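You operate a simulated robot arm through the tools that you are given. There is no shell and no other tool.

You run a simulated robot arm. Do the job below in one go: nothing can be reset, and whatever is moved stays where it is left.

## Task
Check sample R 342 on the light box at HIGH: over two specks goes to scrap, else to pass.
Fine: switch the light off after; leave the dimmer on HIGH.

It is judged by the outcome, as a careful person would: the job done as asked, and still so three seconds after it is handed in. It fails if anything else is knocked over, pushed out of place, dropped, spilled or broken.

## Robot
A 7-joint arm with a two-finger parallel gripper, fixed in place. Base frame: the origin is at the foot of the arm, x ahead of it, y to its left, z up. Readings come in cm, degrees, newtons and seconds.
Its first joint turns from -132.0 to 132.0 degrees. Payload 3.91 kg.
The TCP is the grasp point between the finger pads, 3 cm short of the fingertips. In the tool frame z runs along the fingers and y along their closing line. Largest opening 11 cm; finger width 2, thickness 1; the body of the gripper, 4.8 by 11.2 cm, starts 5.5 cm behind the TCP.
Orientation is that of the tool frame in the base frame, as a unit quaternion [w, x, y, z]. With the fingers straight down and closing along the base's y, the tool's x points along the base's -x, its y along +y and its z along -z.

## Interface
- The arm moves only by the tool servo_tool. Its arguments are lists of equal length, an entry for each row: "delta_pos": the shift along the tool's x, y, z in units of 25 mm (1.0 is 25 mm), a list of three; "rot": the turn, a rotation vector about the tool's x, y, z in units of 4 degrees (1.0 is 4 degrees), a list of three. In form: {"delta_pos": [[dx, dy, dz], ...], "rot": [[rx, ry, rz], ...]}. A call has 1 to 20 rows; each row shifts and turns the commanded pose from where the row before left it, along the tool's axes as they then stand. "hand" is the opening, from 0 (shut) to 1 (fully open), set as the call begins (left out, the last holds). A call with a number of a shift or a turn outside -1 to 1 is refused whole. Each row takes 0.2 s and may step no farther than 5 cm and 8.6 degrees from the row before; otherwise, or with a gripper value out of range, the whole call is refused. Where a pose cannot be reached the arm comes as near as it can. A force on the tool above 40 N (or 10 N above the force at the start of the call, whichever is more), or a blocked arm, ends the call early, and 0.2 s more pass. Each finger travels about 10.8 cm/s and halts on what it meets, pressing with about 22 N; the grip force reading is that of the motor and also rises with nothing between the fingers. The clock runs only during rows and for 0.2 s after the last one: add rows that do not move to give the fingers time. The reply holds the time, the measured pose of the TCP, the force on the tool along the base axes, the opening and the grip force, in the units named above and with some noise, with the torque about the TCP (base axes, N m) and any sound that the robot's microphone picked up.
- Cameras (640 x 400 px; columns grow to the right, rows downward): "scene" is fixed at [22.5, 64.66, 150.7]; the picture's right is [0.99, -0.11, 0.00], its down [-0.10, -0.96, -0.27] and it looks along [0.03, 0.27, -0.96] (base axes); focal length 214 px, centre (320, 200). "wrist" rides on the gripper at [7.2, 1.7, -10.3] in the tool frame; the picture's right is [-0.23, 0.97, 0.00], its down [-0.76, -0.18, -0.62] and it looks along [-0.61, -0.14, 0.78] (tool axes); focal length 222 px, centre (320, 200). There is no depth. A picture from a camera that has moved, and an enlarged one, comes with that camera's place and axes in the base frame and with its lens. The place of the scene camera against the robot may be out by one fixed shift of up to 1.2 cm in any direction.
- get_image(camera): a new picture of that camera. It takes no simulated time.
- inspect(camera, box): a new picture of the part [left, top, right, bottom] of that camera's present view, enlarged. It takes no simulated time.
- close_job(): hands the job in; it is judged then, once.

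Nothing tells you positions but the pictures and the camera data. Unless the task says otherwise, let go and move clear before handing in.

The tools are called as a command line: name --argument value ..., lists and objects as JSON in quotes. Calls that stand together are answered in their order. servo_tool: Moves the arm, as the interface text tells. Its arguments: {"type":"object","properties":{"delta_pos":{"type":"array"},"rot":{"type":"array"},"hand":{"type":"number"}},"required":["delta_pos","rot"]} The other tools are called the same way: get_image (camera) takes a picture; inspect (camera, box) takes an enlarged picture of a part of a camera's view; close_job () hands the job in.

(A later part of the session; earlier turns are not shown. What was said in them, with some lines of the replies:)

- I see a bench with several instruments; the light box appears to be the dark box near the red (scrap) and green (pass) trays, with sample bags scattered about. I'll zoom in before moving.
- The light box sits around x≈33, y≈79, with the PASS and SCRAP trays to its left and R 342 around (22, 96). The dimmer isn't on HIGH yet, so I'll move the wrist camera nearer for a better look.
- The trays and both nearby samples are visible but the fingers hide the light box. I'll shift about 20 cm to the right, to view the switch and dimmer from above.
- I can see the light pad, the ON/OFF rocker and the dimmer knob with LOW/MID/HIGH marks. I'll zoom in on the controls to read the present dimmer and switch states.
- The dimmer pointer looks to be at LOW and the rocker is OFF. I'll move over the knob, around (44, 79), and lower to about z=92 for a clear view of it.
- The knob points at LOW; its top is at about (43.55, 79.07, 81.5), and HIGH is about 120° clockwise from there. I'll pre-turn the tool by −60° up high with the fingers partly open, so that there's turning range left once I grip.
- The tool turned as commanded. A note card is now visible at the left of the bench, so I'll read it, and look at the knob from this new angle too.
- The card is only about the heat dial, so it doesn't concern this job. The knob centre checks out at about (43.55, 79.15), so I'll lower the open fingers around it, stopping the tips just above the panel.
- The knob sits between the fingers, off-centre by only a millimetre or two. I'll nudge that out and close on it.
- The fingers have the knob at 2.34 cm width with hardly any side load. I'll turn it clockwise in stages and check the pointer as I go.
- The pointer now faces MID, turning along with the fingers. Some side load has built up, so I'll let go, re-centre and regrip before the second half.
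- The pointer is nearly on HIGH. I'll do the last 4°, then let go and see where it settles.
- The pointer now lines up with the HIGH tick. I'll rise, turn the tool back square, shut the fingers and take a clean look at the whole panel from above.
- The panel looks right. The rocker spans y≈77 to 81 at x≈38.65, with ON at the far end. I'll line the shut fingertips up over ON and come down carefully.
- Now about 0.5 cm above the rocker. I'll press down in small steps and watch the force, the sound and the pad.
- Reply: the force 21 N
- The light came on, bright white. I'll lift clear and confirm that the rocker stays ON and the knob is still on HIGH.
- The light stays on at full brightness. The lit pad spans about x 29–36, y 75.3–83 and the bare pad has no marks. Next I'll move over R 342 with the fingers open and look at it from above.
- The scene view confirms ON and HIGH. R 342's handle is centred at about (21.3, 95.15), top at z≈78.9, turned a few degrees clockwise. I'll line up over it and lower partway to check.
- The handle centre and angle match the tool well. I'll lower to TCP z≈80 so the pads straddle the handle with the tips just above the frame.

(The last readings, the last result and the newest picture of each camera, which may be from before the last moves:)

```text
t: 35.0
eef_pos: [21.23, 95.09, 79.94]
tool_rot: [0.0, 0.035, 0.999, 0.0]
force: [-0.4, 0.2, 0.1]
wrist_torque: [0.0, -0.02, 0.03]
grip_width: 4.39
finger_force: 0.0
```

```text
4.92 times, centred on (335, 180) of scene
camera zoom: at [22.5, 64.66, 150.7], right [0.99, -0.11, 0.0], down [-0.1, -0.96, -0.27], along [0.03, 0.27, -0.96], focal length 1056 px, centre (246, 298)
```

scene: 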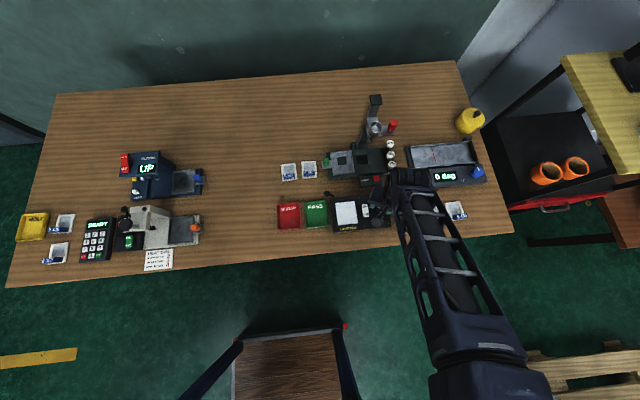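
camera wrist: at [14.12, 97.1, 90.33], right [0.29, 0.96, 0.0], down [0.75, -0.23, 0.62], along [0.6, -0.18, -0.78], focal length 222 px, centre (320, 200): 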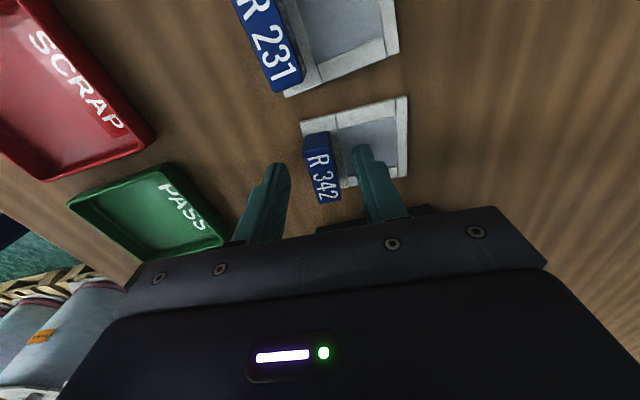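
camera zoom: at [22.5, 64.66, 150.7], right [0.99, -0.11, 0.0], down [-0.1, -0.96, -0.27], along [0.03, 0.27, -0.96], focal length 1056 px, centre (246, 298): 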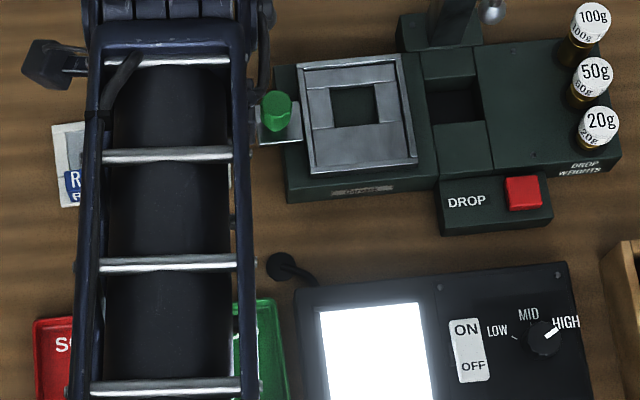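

The fingers straddle the handle with no contact force. I'll close on it.

servo_tool --delta_pos '[[0, 0, 0], [0, 0, 0], [0, 0, 0]]' --rot '[[0, 0, 0], [0, 0, 0], [0, 0, 0]]' --hand 0

inspect --camera "wrist" --box '[240, 80, 440, 205]'

```text
t: 35.8
eef_pos: [21.29, 95.05, 79.95]
tool_rot: [0.0, 0.035, 0.999, 0.0]
force: [-0.4, 0.2, 0.5]
wrist_torque: [-0.01, 0.01, 0.0]
grip_width: 1.5
finger_force: 22.1
```

```text
3.20 times, centred on (340, 142) of wrist
camera zoom: at [14.11, 97.1, 90.33], right [0.29, 0.96, 0.0], down [0.75, -0.23, 0.62], along [0.6, -0.18, -0.78], focal length 711 px, centre (256, 384)
```

zoom: 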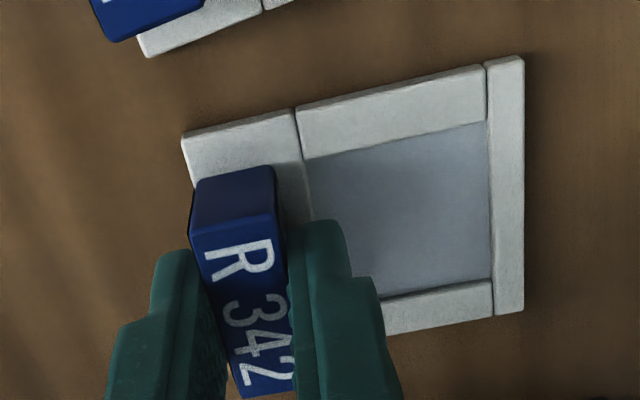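

The grip is solid at 1.5 cm. I'll lift straight up, square the sample, and check that it's hanging properly.

servo_tool --delta_pos '[[0, 0, -0.2], [0, 0, -0.6], [0, 0, -1], [0, 0, -1], [0, 0, -1], [0, 0, -1], [0, 0, 0]]' --rot '[[0, 0, 0], [0, 0, 0], [0, 0, 0], [0, 0, 0], [0, 0, 0], [0, 0, -1], [0, 0, 0]]'

get_image --camera "wrist"

```text
t: 37.4
eef_pos: [21.18, 95.08, 91.97]
tool_rot: [0.0, 0.0, 1.0, 0.0]
force: [-0.5, -0.4, -0.6]
wrist_torque: [0.0, -0.03, -0.01]
grip_width: 1.49
finger_force: 22.0
```

```text
taken
camera wrist: at [13.94, 96.63, 102.32], right [0.23, 0.97, 0.0], down [0.76, -0.18, 0.62], along [0.61, -0.14, -0.78], focal length 222 px, centre (320, 200)
```

wrist: 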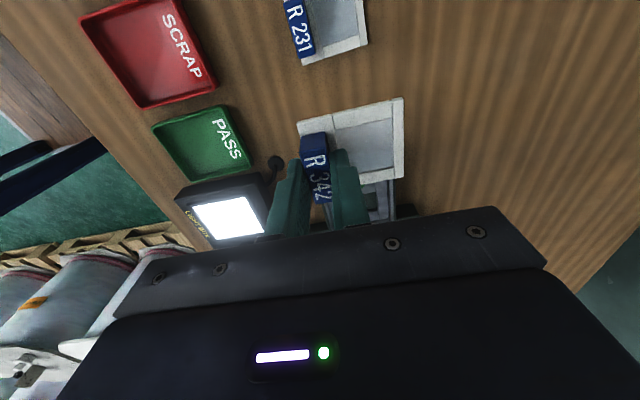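

R 342 is held level and square. I'll carry it across to hover over the lit pad, handle side toward me.

servo_tool --delta_pos '[[-0.5625, -0.9075, 0], [-0.5625, -0.9075, 0], [-0.5625, -0.9075, 0], [-0.5625, -0.9075, 0], [-0.5625, -0.9075, 0], [-0.5625, -0.9075, 0], [-0.5625, -0.9075, 0], [-0.5625, -0.9075, 0], [0, 0, 0]]' --rot '[[0, 0, 0], [0, 0, 0], [0, 0, 0], [0, 0, 0], [0, 0, 0], [0, 0, 0], [0, 0, 0], [0, 0, 0], [0, 0, 0]]'

get_image --camera "wrist"

inspect --camera "wrist" --box '[200, 40, 440, 200]'

```text
t: 39.4
eef_pos: [32.49, 76.96, 91.91]
tool_rot: [0.001, 0.0, 1.0, 0.0]
force: [-0.7, 0.2, -0.6]
wrist_torque: [-0.05, -0.03, 0.0]
grip_width: 1.5
finger_force: 22.1
```

```text
taken
camera wrist: at [25.27, 78.56, 102.34], right [0.23, 0.97, 0.0], down [0.76, -0.18, 0.62], along [0.61, -0.14, -0.78], focal length 222 px, centre (320, 200)
```

wrist: 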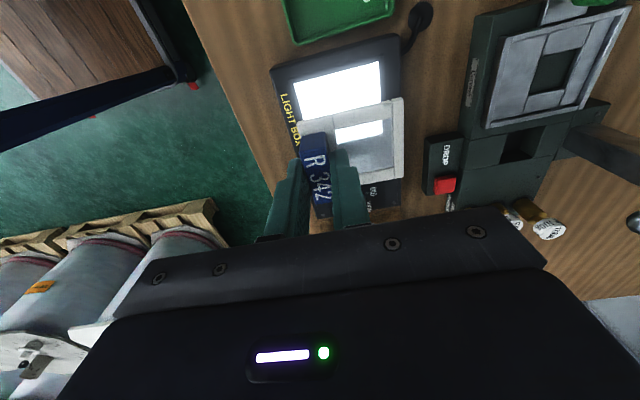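

```text
2.50 times, centred on (320, 120) of wrist
camera zoom: at [25.27, 78.56, 102.34], right [0.23, 0.97, 0.0], down [0.76, -0.18, 0.62], along [0.61, -0.14, -0.78], focal length 555 px, centre (320, 400)
```

zoom: 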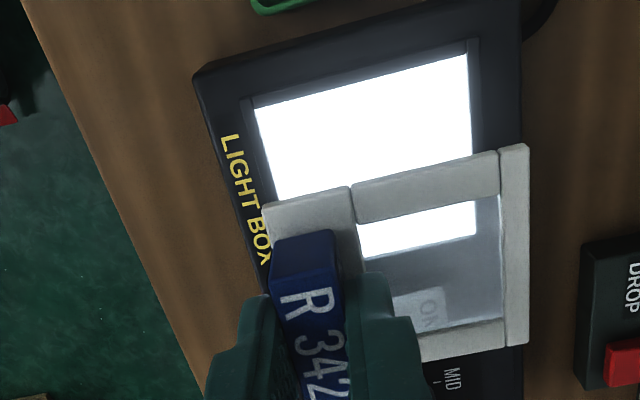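

The sample is centred over the pad to within a millimetre or so. I'll lower it to about 1 cm above, then come down in small steps.

servo_tool --delta_pos '[[0.04, -0.02, 0.8], [0, 0, 0.8], [0, 0, 0.8], [0, 0, 0.5], [0, 0, 0]]' --rot '[[0, 0, 0], [0, 0, 0], [0, 0, 0], [0, 0, 0], [0, 0, 0]]'

get_image --camera "wrist"

inspect --camera "wrist" --box '[220, 60, 460, 220]'

```text
t: 40.6
eef_pos: [32.34, 76.93, 84.61]
tool_rot: [0.0, 0.0, 1.0, 0.001]
force: [-0.6, 0.0, -0.7]
wrist_torque: [0.0, -0.05, 0.0]
grip_width: 1.48
finger_force: 22.2
```

```text
taken
camera wrist: at [25.15, 78.53, 95.03], right [0.23, 0.97, 0.0], down [0.76, -0.18, 0.62], along [0.61, -0.14, -0.78], focal length 222 px, centre (320, 200)
```

wrist: 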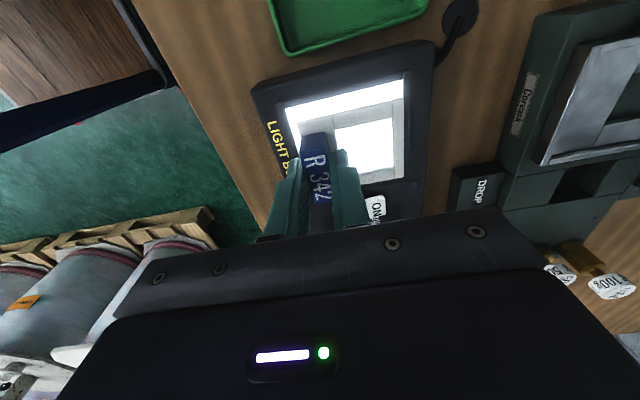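

```text
2.50 times, centred on (340, 140) of wrist
camera zoom: at [25.15, 78.53, 95.03], right [0.23, 0.97, 0.0], down [0.76, -0.18, 0.62], along [0.61, -0.14, -0.78], focal length 555 px, centre (270, 350)
```

zoom: 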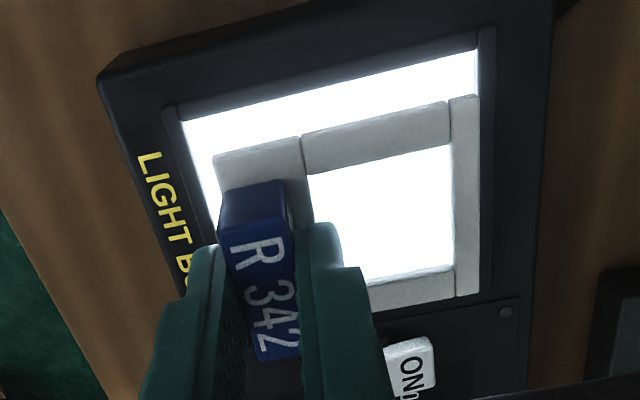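

servo_tool --delta_pos '[[0, 0, 0.1], [0, 0, 0.1], [0, 0, 0.1], [0, 0, 0.06]]' --rot '[[0, 0, 0], [0, 0, 0], [0, 0, 0], [0, 0, 0]]'

servo_tool --delta_pos '[[0, 0, 0.06], [0, 0, 0]]' --rot '[[0, 0, 0], [0, 0, 0]]'

inspect --camera "wrist" --box '[220, 60, 460, 220]'

```text
t: 41.6
eef_pos: [32.47, 76.86, 83.8]
tool_rot: [0.0, 0.0, 1.0, 0.0]
force: [-0.6, -0.4, 0.2]
wrist_torque: [0.02, 0.03, 0.02]
grip_width: 1.48
finger_force: 22.0
```

```text
t: 42.2
eef_pos: [32.53, 76.96, 83.6]
tool_rot: [0.0, 0.0, 1.0, 0.0]
force: [0.3, 0.2, -0.3]
wrist_torque: [0.0, 0.01, -0.02]
grip_width: 1.47
finger_force: 22.2
```

```text
2.50 times, centred on (340, 140) of wrist
camera zoom: at [25.17, 78.52, 94.0], right [0.23, 0.97, 0.0], down [0.76, -0.18, 0.62], along [0.61, -0.14, -0.78], focal length 555 px, centre (270, 350)
```

zoom: 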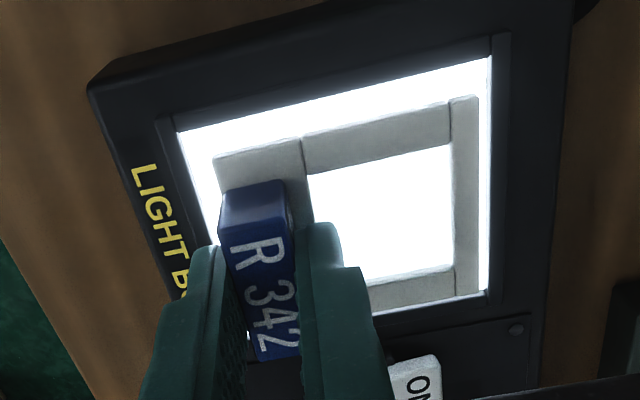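

No contact yet, so I'll carry on down in 1 mm steps.

servo_tool --delta_pos '[[0, 0, 0.04], [0, 0, 0.04], [0, 0, 0]]' --rot '[[0, 0, 0], [0, 0, 0], [0, 0, 0]]'

servo_tool --delta_pos '[[0, 0, 0.04], [0, 0, 0]]' --rot '[[0, 0, 0], [0, 0, 0]]'

servo_tool --delta_pos '[[0, 0, 0.04], [0, 0, 0]]' --rot '[[0, 0, 0], [0, 0, 0]]'

```text
t: 43.0
eef_pos: [32.58, 77.03, 83.5]
tool_rot: [0.0, 0.0, 1.0, 0.0]
force: [0.0, -0.2, -0.8]
wrist_torque: [-0.01, -0.01, 0.0]
grip_width: 1.47
finger_force: 21.7
```

```text
t: 43.6
eef_pos: [32.42, 76.99, 83.3]
tool_rot: [0.001, 0.0, 1.0, 0.001]
force: [0.2, 0.1, 0.1]
wrist_torque: [-0.01, -0.01, 0.04]
grip_width: 1.48
finger_force: 22.5
```

```text
t: 44.2
eef_pos: [32.42, 77.06, 83.16]
tool_rot: [0.001, 0.0, 1.0, 0.0]
force: [0.7, 0.1, -0.9]
wrist_torque: [0.01, 0.01, -0.01]
grip_width: 1.51
finger_force: 22.2
```

servo_tool --delta_pos '[[0, 0, 0.04], [0, 0, 0]]' --rot '[[0, 0, 0], [0, 0, 0]]'

servo_tool --delta_pos '[[0, 0, 0.04], [0, 0, 0]]' --rot '[[0, 0, 0], [0, 0, 0]]'

inspect --camera "wrist" --box '[220, 60, 460, 220]'

```text
t: 44.8
eef_pos: [32.38, 76.87, 83.11]
tool_rot: [-0.001, 0.001, 1.0, 0.0]
force: [-0.5, 0.0, 0.3]
wrist_torque: [-0.01, 0.03, -0.01]
grip_width: 1.48
finger_force: 21.8
```

```text
t: 45.4
eef_pos: [32.44, 76.8, 83.02]
tool_rot: [0.0, -0.001, 1.0, 0.0]
force: [-0.6, 0.3, -0.1]
wrist_torque: [-0.03, 0.01, 0.05]
grip_width: 1.49
finger_force: 21.9
```

```text
2.50 times, centred on (340, 140) of wrist
camera zoom: at [25.23, 78.47, 93.41], right [0.23, 0.97, 0.0], down [0.76, -0.18, 0.62], along [0.61, -0.14, -0.78], focal length 555 px, centre (270, 350)
```

zoom: 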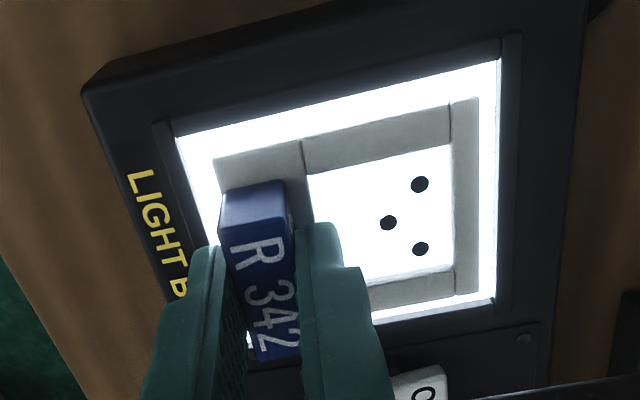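

Three dark specks have just appeared in the window as the sample neared the pad. I'll seat it properly, so that I can let go and count with nothing in the way.

servo_tool --delta_pos '[[0, 0, 0.04], [0, 0, 0]]' --rot '[[0, 0, 0], [0, 0, 0]]'

servo_tool --delta_pos '[[0, 0, 0.04], [0, 0, 0]]' --rot '[[0, 0, 0], [0, 0, 0]]'

inspect --camera "wrist" --box '[220, 60, 460, 220]'

```text
t: 46.0
eef_pos: [32.59, 76.99, 82.85]
tool_rot: [0.0, 0.0, 1.0, 0.0]
force: [0.1, 0.6, 3.0]
wrist_torque: [0.01, -0.1, 0.01]
grip_width: 1.5
finger_force: 22.1
```

```text
t: 46.6
eef_pos: [32.57, 77.04, 82.97]
tool_rot: [-0.001, 0.0, 1.0, 0.001]
force: [1.5, -4.1, 14.1]
wrist_torque: [-0.08, -0.04, -0.02]
grip_width: 1.48
finger_force: 21.6
```

```text
2.50 times, centred on (340, 140) of wrist
camera zoom: at [25.22, 78.5, 93.32], right [0.23, 0.97, 0.0], down [0.76, -0.18, 0.62], along [0.61, -0.14, -0.78], focal length 555 px, centre (270, 350)
```

zoom: 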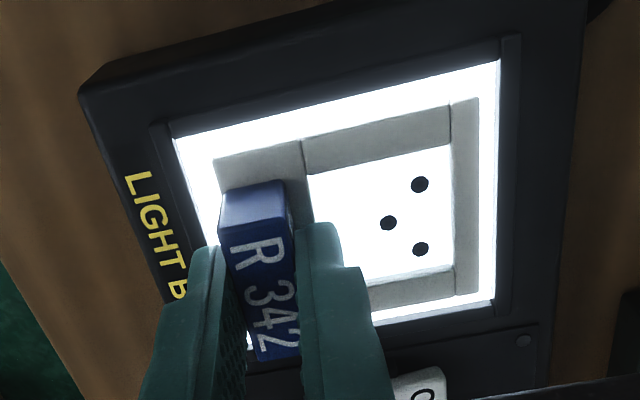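

It's seated (contact at TCP z≈82.9). I'll ease off the load, open just enough to free the handle, and lift straight up.

servo_tool --delta_pos '[[0, 0, -0.04], [0, 0, 0]]' --rot '[[0, 0, 0], [0, 0, 0]]'

servo_tool --delta_pos '[[0, 0, 0], [0, 0, 0], [0, 0, -0.2], [0, 0, -0.5], [0, 0, -0.8], [0, 0, -0.8]]' --rot '[[0, 0, 0], [0, 0, 0], [0, 0, 0], [0, 0, 0], [0, 0, 0], [0, 0, 0]]' --hand 0.24

get_image --camera "wrist"

inspect --camera "wrist" --box '[240, 20, 440, 170]'

```text
t: 47.2
eef_pos: [32.4, 76.96, 82.96]
tool_rot: [0.0, 0.0, 1.0, 0.0]
force: [2.4, 2.8, 8.2]
wrist_torque: [0.07, -0.12, 0.02]
grip_width: 1.49
finger_force: 21.6
```

```text
t: 48.6
eef_pos: [32.48, 77.03, 88.77]
tool_rot: [0.0, 0.0, 1.0, -0.001]
force: [-1.3, -0.5, -0.5]
wrist_torque: [-0.02, 0.02, -0.02]
grip_width: 2.66
finger_force: 0.0
```

```text
taken
camera wrist: at [25.13, 78.63, 99.12], right [0.23, 0.97, 0.0], down [0.76, -0.18, 0.62], along [0.61, -0.14, -0.78], focal length 222 px, centre (320, 200)
```

wrist: 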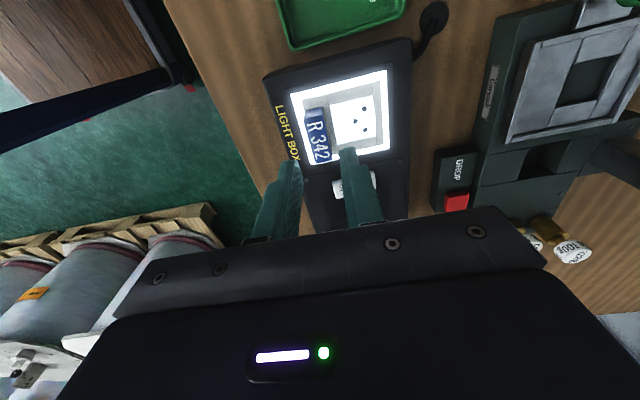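

```text
2.67 times, centred on (340, 95) of wrist
camera zoom: at [25.13, 78.63, 99.12], right [0.23, 0.97, 0.0], down [0.76, -0.18, 0.62], along [0.61, -0.14, -0.78], focal length 592 px, centre (267, 480)
```

zoom: 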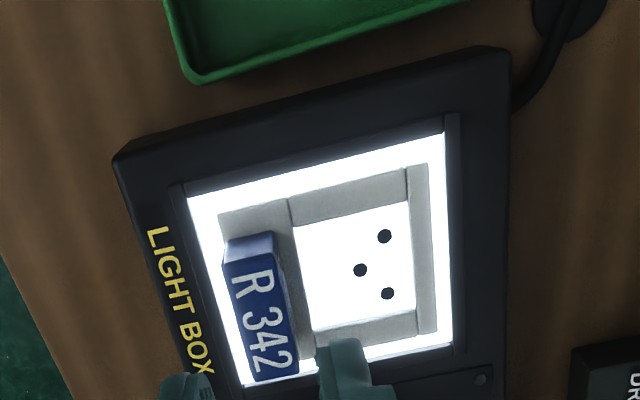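

The window shows three dark dots. I'll zoom right in to make sure each is a single speck and nothing is missed near the edges.

inspect --camera "wrist" --box '[340, 80, 390, 155]'

inspect --camera "scene" --box '[330, 190, 400, 235]'

```text
5.33 times, centred on (365, 118) of wrist
camera zoom: at [25.13, 78.63, 99.12], right [0.23, 0.97, 0.0], down [0.76, -0.18, 0.62], along [0.61, -0.14, -0.78], focal length 1185 px, centre (80, 640)
```

zoom: 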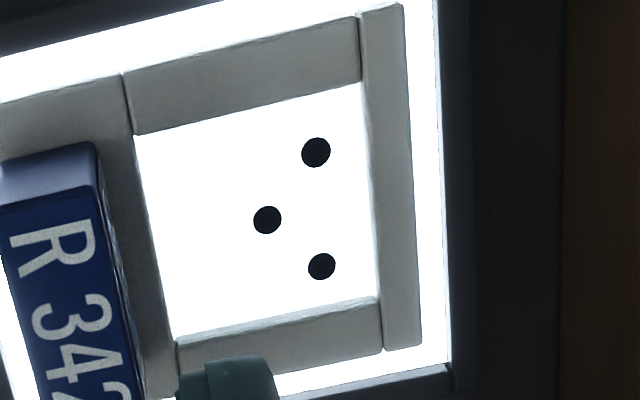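

```text
8.89 times, centred on (365, 212) of scene
camera zoom: at [22.5, 64.66, 150.7], right [0.99, -0.11, 0.0], down [-0.1, -0.96, -0.27], along [0.03, 0.27, -0.96], focal length 1906 px, centre (-80, 89)
```

zoom: 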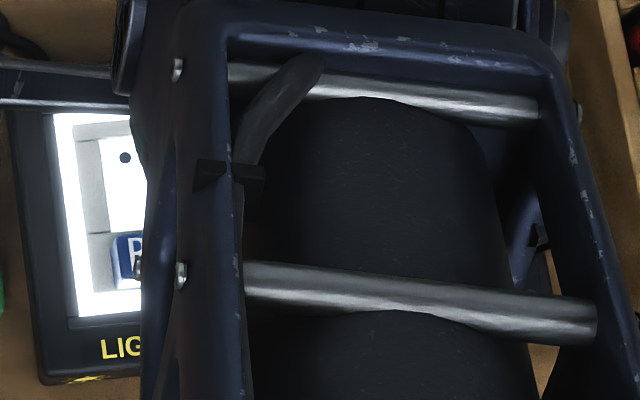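

There are clearly three separate specks at HIGH, and three is over two, so R 342 goes to SCRAP. I'll go back down the same way and regrip the handle.

servo_tool --delta_pos '[[0, 0, 0.8], [0, 0, 0.8], [0, 0, 0.45], [0, 0, 0.2], [0, 0, 0]]' --rot '[[0, 0, 0], [0, 0, 0], [0, 0, 0], [0, 0, 0], [0, 0, 0]]'

servo_tool --delta_pos '[[0, 0, 0], [0, 0, 0], [0, 0, 0]]' --rot '[[0, 0, 0], [0, 0, 0], [0, 0, 0]]' --hand 0

inspect --camera "wrist" --box '[220, 60, 460, 220]'

```text
t: 49.8
eef_pos: [32.36, 76.96, 83.01]
tool_rot: [0.0, 0.0, 1.0, 0.0]
force: [-0.5, -0.9, -0.3]
wrist_torque: [-0.02, -0.01, 0.03]
grip_width: 2.62
finger_force: 0.0
```

```text
t: 50.6
eef_pos: [32.35, 76.96, 83.07]
tool_rot: [-0.001, 0.0, 1.0, 0.0]
force: [0.1, -0.9, -0.4]
wrist_torque: [-0.02, 0.01, 0.0]
grip_width: 1.5
finger_force: 21.7
```

```text
2.50 times, centred on (340, 140) of wrist
camera zoom: at [25.14, 78.52, 93.47], right [0.23, 0.97, 0.0], down [0.76, -0.18, 0.62], along [0.61, -0.14, -0.78], focal length 555 px, centre (270, 350)
```

zoom: 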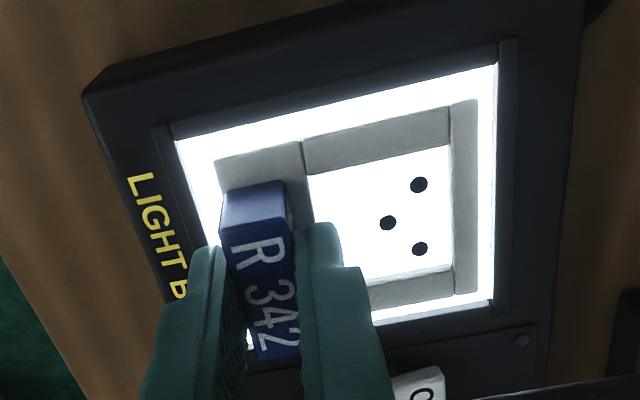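

Gripped again. I'll lift well clear of the pad and carry it toward the SCRAP tray, staying high over the PASS tray.

servo_tool --delta_pos '[[0, 0, -0.2], [0, 0, -0.6], [0, 0, -1], [0, 0, -1], [0, 0, -1], [0, 0, -0.4]]' --rot '[[0, 0, 0], [0, 0, 0], [0, 0, 0], [0, 0, 0], [0, 0, 0], [0, 0, 0]]'

servo_tool --delta_pos '[[0.8, 0.1, 0], [0.8, 0.1, 0], [0.8, 0.1, 0], [0.8, 0.1, 0], [0.8, 0.1, 0], [0.8, 0.1, 0], [0.8, 0.1, 0], [0.8, 0.1, 0], [0.8, 0.1, 0], [0, 0, 0]]' --rot '[[0, 0, 0], [0, 0, 0], [0, 0, 0], [0, 0, 0], [0, 0, 0], [0, 0, 0], [0, 0, 0], [0, 0, 0], [0, 0, 0], [0, 0, 0]]'

get_image --camera "wrist"

inspect --camera "wrist" --box '[200, 0, 440, 160]'

get_image --camera "scene"

```text
t: 52.0
eef_pos: [32.39, 76.85, 93.69]
tool_rot: [0.0, 0.0, 1.0, 0.0]
force: [0.2, -0.4, 0.2]
wrist_torque: [-0.01, 0.02, -0.03]
grip_width: 1.49
finger_force: 22.1
```

```text
t: 54.2
eef_pos: [14.34, 79.18, 93.73]
tool_rot: [0.0, 0.0, 1.0, 0.0]
force: [-0.9, 0.2, -0.7]
wrist_torque: [-0.01, 0.0, -0.01]
grip_width: 1.47
finger_force: 22.3
```

```text
taken
camera wrist: at [7.16, 80.69, 104.0], right [0.23, 0.97, 0.0], down [0.76, -0.18, 0.62], along [0.61, -0.14, -0.78], focal length 222 px, centre (320, 200)
```

wrist: 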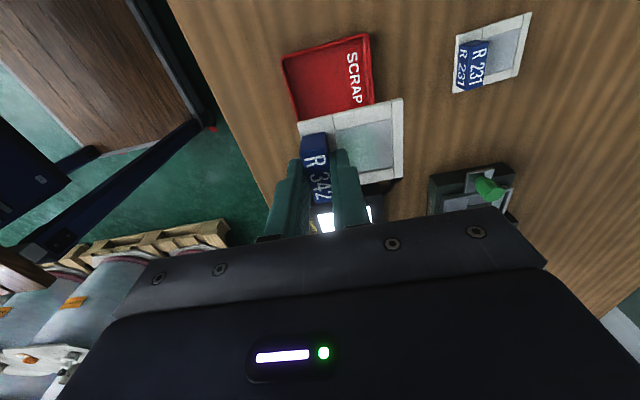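

```text
2.50 times, centred on (320, 80) of wrist
camera zoom: at [7.16, 80.69, 104.0], right [0.23, 0.97, 0.0], down [0.76, -0.18, 0.62], along [0.61, -0.14, -0.78], focal length 555 px, centre (320, 500)
```

zoom: 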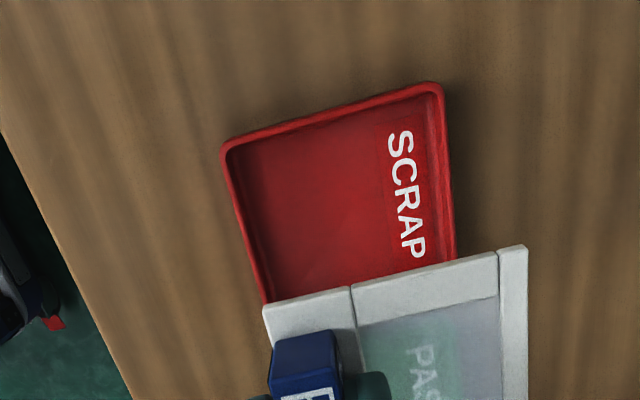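

```text
taken
```

scene: 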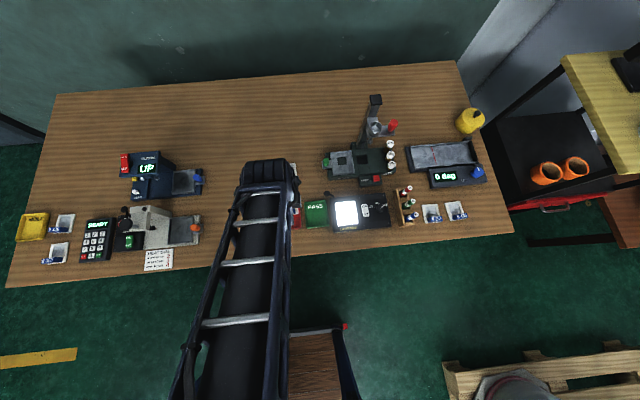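

The sample is still held well. From this view the SCRAP tray spans roughly x 9.1–16.6, y 76.2–85.1. I'll zoom in on its rim and floor to plan a clean set-down.

inspect --camera "wrist" --box '[270, 20, 390, 120]'

```text
4.00 times, centred on (330, 70) of wrist
camera zoom: at [7.16, 80.69, 104.0], right [0.23, 0.97, 0.0], down [0.76, -0.18, 0.62], along [0.61, -0.14, -0.78], focal length 888 px, centre (280, 720)
```

zoom: 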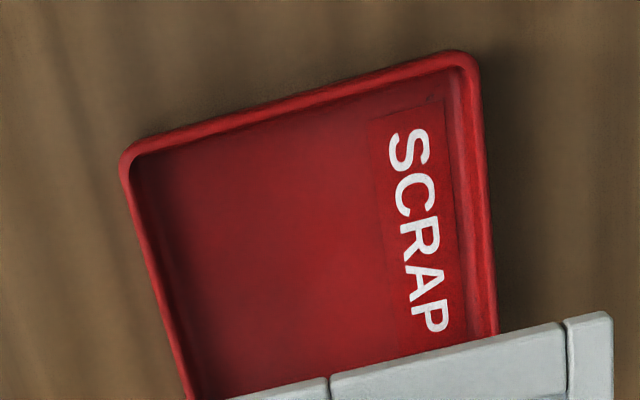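

I'll align with TCP at about (12.8, 78.85), so that both the sample and the front finger fit inside the rim. Then I'll lower to just above the tray and check.

servo_tool --delta_pos '[[0.31, -0.065, 0], [0.306, -0.065, 0], [0, 0, 0.8], [0, 0, 0.8], [0, 0, 0.8], [0, 0, 0.8], [0, 0, 0.6], [0, 0, 0]]' --rot '[[0, 0, 0], [0, 0, 0], [0, 0, 0], [0, 0, 0], [0, 0, 0], [0, 0, 0], [0, 0, 0], [0, 0, 0]]'

get_image --camera "wrist"

inspect --camera "wrist" --box '[220, 60, 460, 220]'

```text
t: 56.0
eef_pos: [13.0, 78.76, 84.22]
tool_rot: [0.0, 0.0, 1.0, 0.0]
force: [-0.4, 0.2, -0.5]
wrist_torque: [-0.04, -0.03, 0.01]
grip_width: 1.49
finger_force: 22.1
```

```text
taken
camera wrist: at [5.59, 80.35, 94.56], right [0.23, 0.97, 0.0], down [0.76, -0.18, 0.62], along [0.61, -0.14, -0.78], focal length 222 px, centre (320, 200)
```

wrist: 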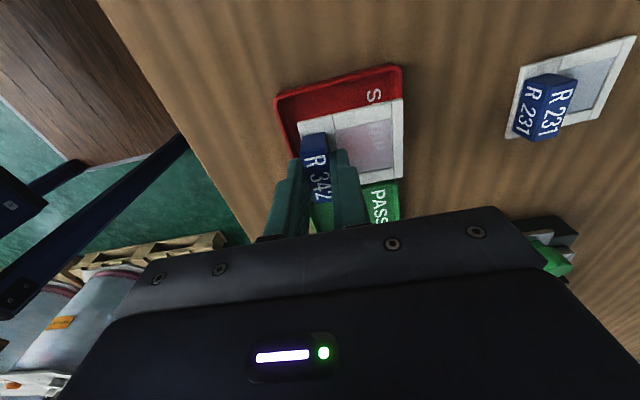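

```text
2.50 times, centred on (340, 140) of wrist
camera zoom: at [5.59, 80.35, 94.56], right [0.23, 0.97, 0.0], down [0.76, -0.18, 0.62], along [0.61, -0.14, -0.78], focal length 555 px, centre (270, 350)
```

zoom: 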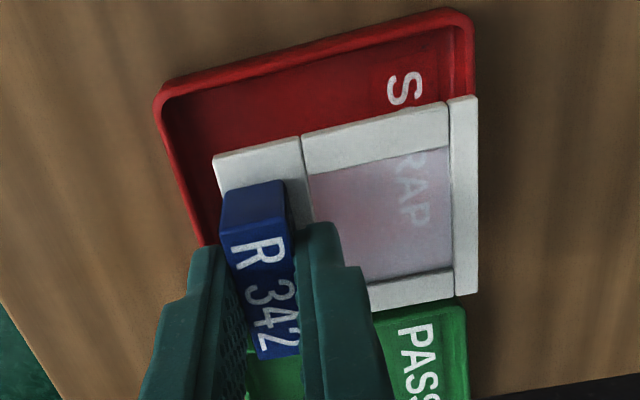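

The sample is centred over the tray with margin all round. I'll lower it in, with small steps near the floor.

servo_tool --delta_pos '[[0, 0, 0.4], [0, 0, 0.4], [0, 0, 0.3], [0, 0, 0.1], [0, 0, 0]]' --rot '[[0, 0, 0], [0, 0, 0], [0, 0, 0], [0, 0, 0], [0, 0, 0]]'

servo_tool --delta_pos '[[0, 0, 0.06], [0, 0, 0.06], [0, 0, 0]]' --rot '[[0, 0, 0], [0, 0, 0], [0, 0, 0]]'

inspect --camera "wrist" --box '[220, 60, 460, 220]'

```text
t: 57.2
eef_pos: [12.75, 78.75, 81.14]
tool_rot: [0.0, 0.0, 1.0, 0.0]
force: [-1.1, 0.0, -1.0]
wrist_torque: [0.02, -0.01, 0.0]
grip_width: 1.5
finger_force: 21.8
```

```text
t: 58.0
eef_pos: [13.0, 78.89, 80.69]
tool_rot: [0.0, 0.0, 1.0, 0.0]
force: [-0.1, -1.2, -0.9]
wrist_torque: [-0.03, -0.03, -0.03]
grip_width: 1.48
finger_force: 21.8
```

```text
2.50 times, centred on (340, 140) of wrist
camera zoom: at [5.6, 80.42, 91.14], right [0.23, 0.97, 0.0], down [0.76, -0.18, 0.62], along [0.61, -0.14, -0.78], focal length 555 px, centre (270, 350)
```

zoom: 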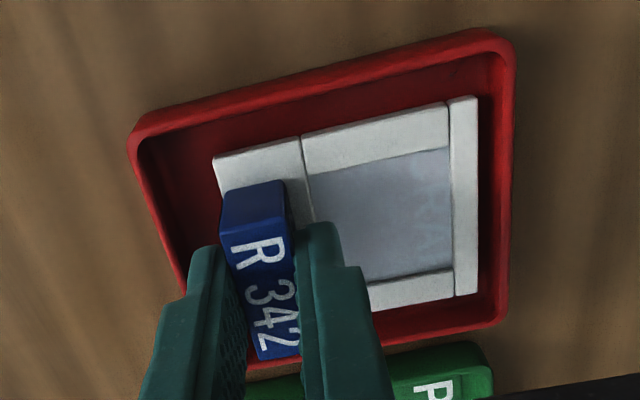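

The sample is inside the rim on all sides. A few more 1 mm steps until it touches the tray floor.

servo_tool --delta_pos '[[0, 0, 0.04], [0, 0, 0.04], [0, 0, 0]]' --rot '[[0, 0, 0], [0, 0, 0], [0, 0, 0]]'

servo_tool --delta_pos '[[0, 0, 0.04], [0, 0, 0]]' --rot '[[0, 0, 0], [0, 0, 0]]'

servo_tool --delta_pos '[[0, 0, 0.04], [0, 0, 0]]' --rot '[[0, 0, 0], [0, 0, 0]]'

```text
t: 58.8
eef_pos: [12.76, 78.82, 80.52]
tool_rot: [0.001, -0.001, 1.0, -0.001]
force: [0.2, 0.1, 0.6]
wrist_torque: [-0.02, 0.0, -0.03]
grip_width: 1.46
finger_force: 21.6
```

```text
t: 59.4
eef_pos: [12.86, 78.83, 80.55]
tool_rot: [0.001, 0.0, 1.0, 0.001]
force: [0.2, 0.4, -0.1]
wrist_torque: [-0.01, 0.0, 0.0]
grip_width: 1.53
finger_force: 21.6
```

```text
t: 60.0
eef_pos: [12.98, 78.83, 80.35]
tool_rot: [-0.001, -0.001, 1.0, 0.001]
force: [-0.3, -2.4, 13.6]
wrist_torque: [0.01, 0.02, 0.04]
grip_width: 1.47
finger_force: 21.5
```

It's on the tray floor. I'll ease off, open slightly and lift straight up.

servo_tool --delta_pos '[[0, 0, -0.04], [0, 0, 0]]' --rot '[[0, 0, 0], [0, 0, 0]]'

servo_tool --delta_pos '[[0, 0, 0], [0, 0, 0], [0, 0, -0.2], [0, 0, -0.5], [0, 0, -1], [0, 0, -1], [0, 0, -1], [0, 0, -1]]' --rot '[[0, 0, 0], [0, 0, 0], [0, 0, 0], [0, 0, 0], [0, 0, 0], [0, 0, 0], [0, 0, 0], [0, 0, 0]]' --hand 0.21

get_image --camera "wrist"

inspect --camera "wrist" --box '[220, 20, 460, 180]'

```text
t: 60.6
eef_pos: [12.88, 78.89, 80.38]
tool_rot: [0.0, 0.0, 1.0, 0.0]
force: [0.1, 1.9, 5.2]
wrist_torque: [0.12, 0.03, 0.01]
grip_width: 1.49
finger_force: 22.9
```

```text
t: 62.4
eef_pos: [12.87, 79.01, 92.14]
tool_rot: [0.001, -0.001, 1.0, 0.0]
force: [-0.6, 0.8, -0.8]
wrist_torque: [0.01, -0.01, 0.02]
grip_width: 2.32
finger_force: 0.1
```

```text
taken
camera wrist: at [5.6, 80.45, 102.55], right [0.23, 0.97, 0.0], down [0.76, -0.18, 0.62], along [0.61, -0.14, -0.78], focal length 222 px, centre (320, 200)
```

wrist: 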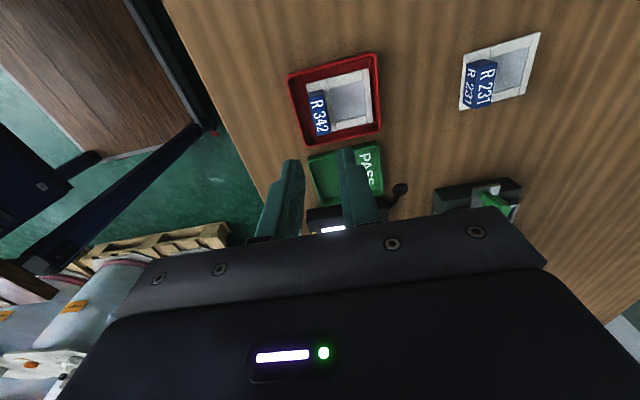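

```text
2.50 times, centred on (340, 100) of wrist
camera zoom: at [5.6, 80.45, 102.55], right [0.23, 0.97, 0.0], down [0.76, -0.18, 0.62], along [0.61, -0.14, -0.78], focal length 555 px, centre (270, 450)
```

zoom: 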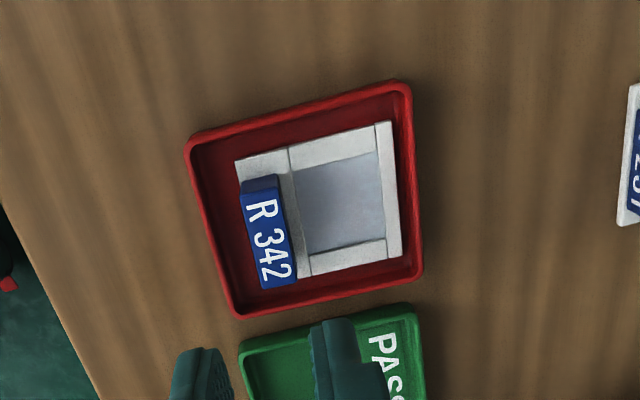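

R 342 lies flat in the SCRAP tray. Now the light goes off: I'll shut the fingers and move over the OFF end of the rocker at about (38.6, 77.5).

servo_tool --delta_pos '[[-0.936, -0.053, 0], [-0.936, -0.053, 0], [-0.936, -0.053, 0], [-0.936, -0.053, 0], [-0.936, -0.053, 0], [-0.936, -0.053, 0], [-0.936, -0.053, 0], [-0.936, -0.053, 0], [-0.936, -0.053, 0], [-0.936, -0.053, 0], [-0.936, -0.053, 0], [0, 0, 0]]' --rot '[[0, 0, 0], [0, 0, 0], [0, 0, 0], [0, 0, 0], [0, 0, 0], [0, 0, 0], [0, 0, 0], [0, 0, 0], [0, 0, 0], [0, 0, 0], [0, 0, 0], [0, 0, 0]]' --hand 0

get_image --camera "wrist"

inspect --camera "wrist" --box '[240, 60, 440, 190]'

```text
t: 65.0
eef_pos: [38.77, 77.47, 92.39]
tool_rot: [0.0, 0.0, 1.0, 0.0]
force: [0.7, -0.6, 0.2]
wrist_torque: [-0.01, -0.01, 0.0]
grip_width: 0.0
finger_force: 22.4
```

```text
taken
camera wrist: at [31.38, 79.1, 102.71], right [0.23, 0.97, 0.0], down [0.76, -0.18, 0.62], along [0.61, -0.14, -0.78], focal length 222 px, centre (320, 200)
```

wrist: 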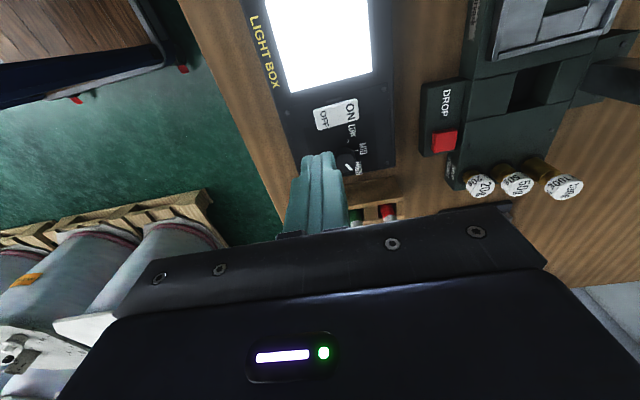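

```text
3.08 times, centred on (340, 125) of wrist
camera zoom: at [31.38, 79.1, 102.71], right [0.23, 0.97, 0.0], down [0.76, -0.18, 0.62], along [0.61, -0.14, -0.78], focal length 684 px, centre (258, 431)
```

zoom: 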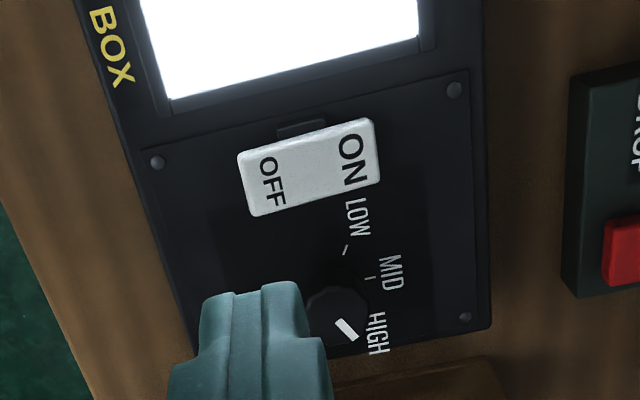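

The OFF end is at about (38.65, 77.1) and its raised edge will meet the fingertips first. The knob still shows HIGH. I'll come down over OFF in stages.

servo_tool --delta_pos '[[0, 0.06, 0.8], [0, 0, 0.8], [0, 0, 0.8], [0, 0, 0.5], [0, 0, 0.2], [0, 0, 0.1]]' --rot '[[0, 0, 0], [0, 0, 0], [0, 0, 0], [0, 0, 0], [0, 0, 0], [0, 0, 0]]'

servo_tool --delta_pos '[[0, 0, 0.08], [0, 0, 0.08], [0, 0, 0.08]]' --rot '[[0, 0, 0], [0, 0, 0], [0, 0, 0]]'

get_image --camera "wrist"

```text
t: 66.4
eef_pos: [38.63, 77.68, 84.38]
tool_rot: [0.0, -0.001, 1.0, 0.0]
force: [0.7, -0.8, 1.5]
wrist_torque: [0.01, 0.02, 0.0]
grip_width: 0.02
finger_force: 22.1
```

```text
t: 67.2
eef_pos: [38.66, 77.68, 83.59]
tool_rot: [0.001, 0.0, 1.0, 0.0]
force: [1.5, -0.4, 0.7]
wrist_torque: [0.03, -0.01, -0.01]
grip_width: 0.0
finger_force: 22.4
```

```text
taken
camera wrist: at [31.35, 79.2, 94.06], right [0.23, 0.97, 0.0], down [0.76, -0.18, 0.62], along [0.61, -0.14, -0.78], focal length 222 px, centre (320, 200)
```

wrist: 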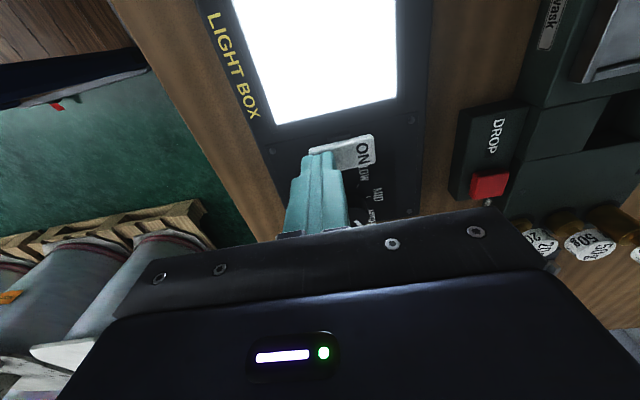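

Still no contact at z≈83.6. I'll carry on down in small steps.

servo_tool --delta_pos '[[0, 0, 0.06], [0, 0, 0.06]]' --rot '[[0, 0, 0], [0, 0, 0]]'

get_image --camera "wrist"

```text
t: 67.8
eef_pos: [38.59, 77.56, 83.5]
tool_rot: [-0.001, 0.001, 1.0, 0.001]
force: [1.7, -3.8, 10.8]
wrist_torque: [0.01, -0.02, 0.02]
grip_width: 0.0
finger_force: 21.8
```

```text
taken
camera wrist: at [31.33, 79.14, 93.85], right [0.23, 0.97, 0.0], down [0.76, -0.18, 0.62], along [0.61, -0.14, -0.78], focal length 222 px, centre (320, 200)
```

wrist: 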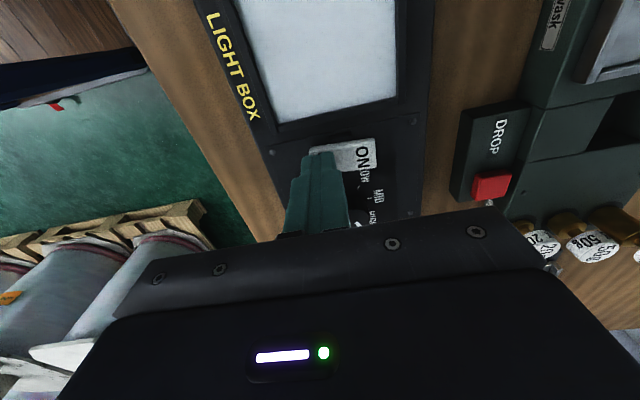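

The light is off. I'll lift clear, draw back to one side, and then check the whole bench.

servo_tool --delta_pos '[[0, 0, -0.4], [0, 0, -1], [0, 0, -1], [0, 0, -1], [0, 0, -1], [0, 0, -1], [0, 0, -1]]' --rot '[[0, 0, 0], [0, 0, 0], [0, 0, 0], [0, 0, 0], [0, 0, 0], [0, 0, 0], [0, 0, 0]]'

servo_tool --delta_pos '[[1, 0, -0.5], [1, 0, -0.5], [1, 0, -0.5], [1, 0, -0.5], [1, -0.3, 0], [1, -0.3, 0], [1, -0.3, 0], [1, -0.3, 0], [1, -0.3, 0], [1, -0.3, 0], [1, -0.3, 0], [1, -0.3, 0], [1, -0.3, 0], [1, -0.3, 0], [0, 0, 0]]' --rot '[[0, 0, 0], [0, 0, 0], [0, 0, 0], [0, 0, 0], [0, 0, 0], [0, 0, 0], [0, 0, 0], [0, 0, 0], [0, 0, 0], [0, 0, 0], [0, 0, 0], [0, 0, 0], [0, 0, 0], [0, 0, 0], [0, 0, 0]]'

get_image --camera "scene"

inspect --camera "scene" --box '[270, 180, 400, 240]'

```text
t: 69.4
eef_pos: [38.63, 77.4, 99.25]
tool_rot: [0.0, 0.0, 1.0, 0.0]
force: [-0.1, 0.3, -0.4]
wrist_torque: [-0.05, 0.0, -0.02]
grip_width: 0.01
finger_force: 21.7
```

```text
t: 72.6
eef_pos: [3.66, 69.97, 104.38]
tool_rot: [0.0, 0.0, 1.0, 0.0]
force: [0.0, 0.5, -0.5]
wrist_torque: [0.03, 0.01, -0.02]
grip_width: 0.0
finger_force: 22.6
```

```text
taken
```

scene: 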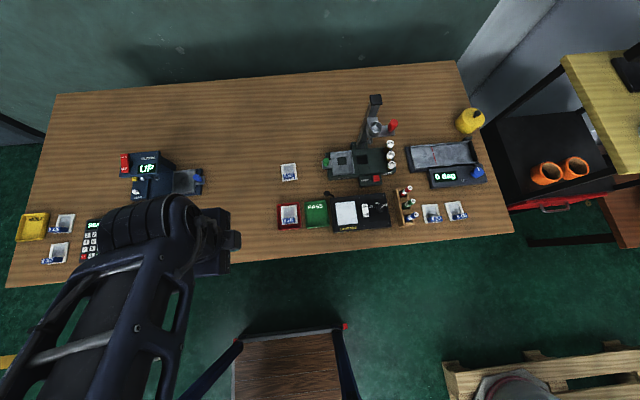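

```text
4.92 times, centred on (335, 210) of scene
camera zoom: at [22.5, 64.66, 150.7], right [0.99, -0.11, 0.0], down [-0.1, -0.96, -0.27], along [0.03, 0.27, -0.96], focal length 1056 px, centre (246, 151)
```

zoom: 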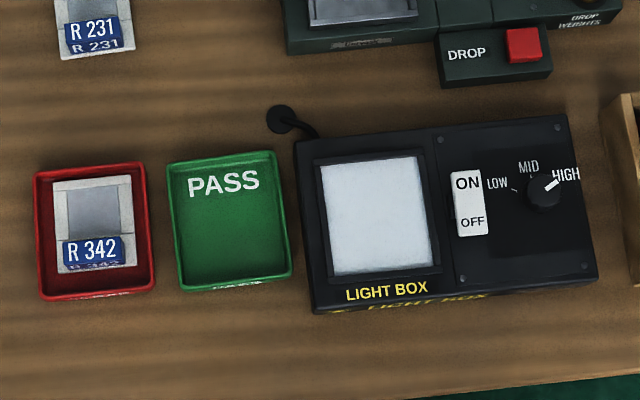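

R 342 is in SCRAP, the light is off, the light box hasn't shifted and nothing else is out of place. One last close look at the dimmer before handing in.

inspect --camera "scene" --box '[355, 195, 395, 220]'

inspect --camera "scene" --box '[270, 90, 500, 235]'

```text
16.00 times, centred on (375, 208) of scene
camera zoom: at [22.5, 64.66, 150.7], right [0.99, -0.11, 0.0], down [-0.1, -0.96, -0.27], along [0.03, 0.27, -0.96], focal length 3432 px, centre (-560, 80)
```

zoom: 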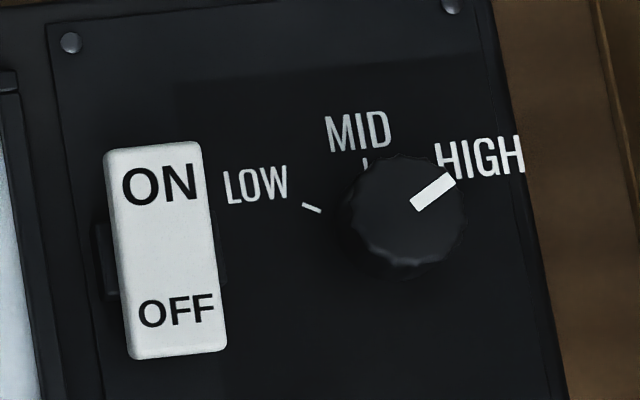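

```text
2.76 times, centred on (385, 162) of scene
camera zoom: at [22.5, 64.66, 150.7], right [0.99, -0.11, 0.0], down [-0.1, -0.96, -0.27], along [0.03, 0.27, -0.96], focal length 592 px, centre (141, 303)
```

zoom: 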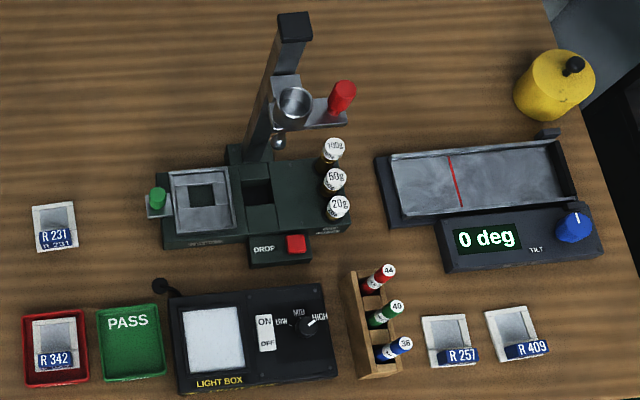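

The dimmer is on HIGH, the light is off, R 342 is in SCRAP with three specks counted, and everything else is where it started. The arm is clear, so I'm handing in.

close_job

```text
The job is handed in.
```

R 342 went to SCRAP: on the light box at HIGH it showed three separate specks, which is over two.

The light is switched off and the dimmer is left on HIGH, having been at LOW when I started. In the last pictures the sample lies flat in the SCRAP tray and nothing else around the light box has moved. The arm is clear of that area.
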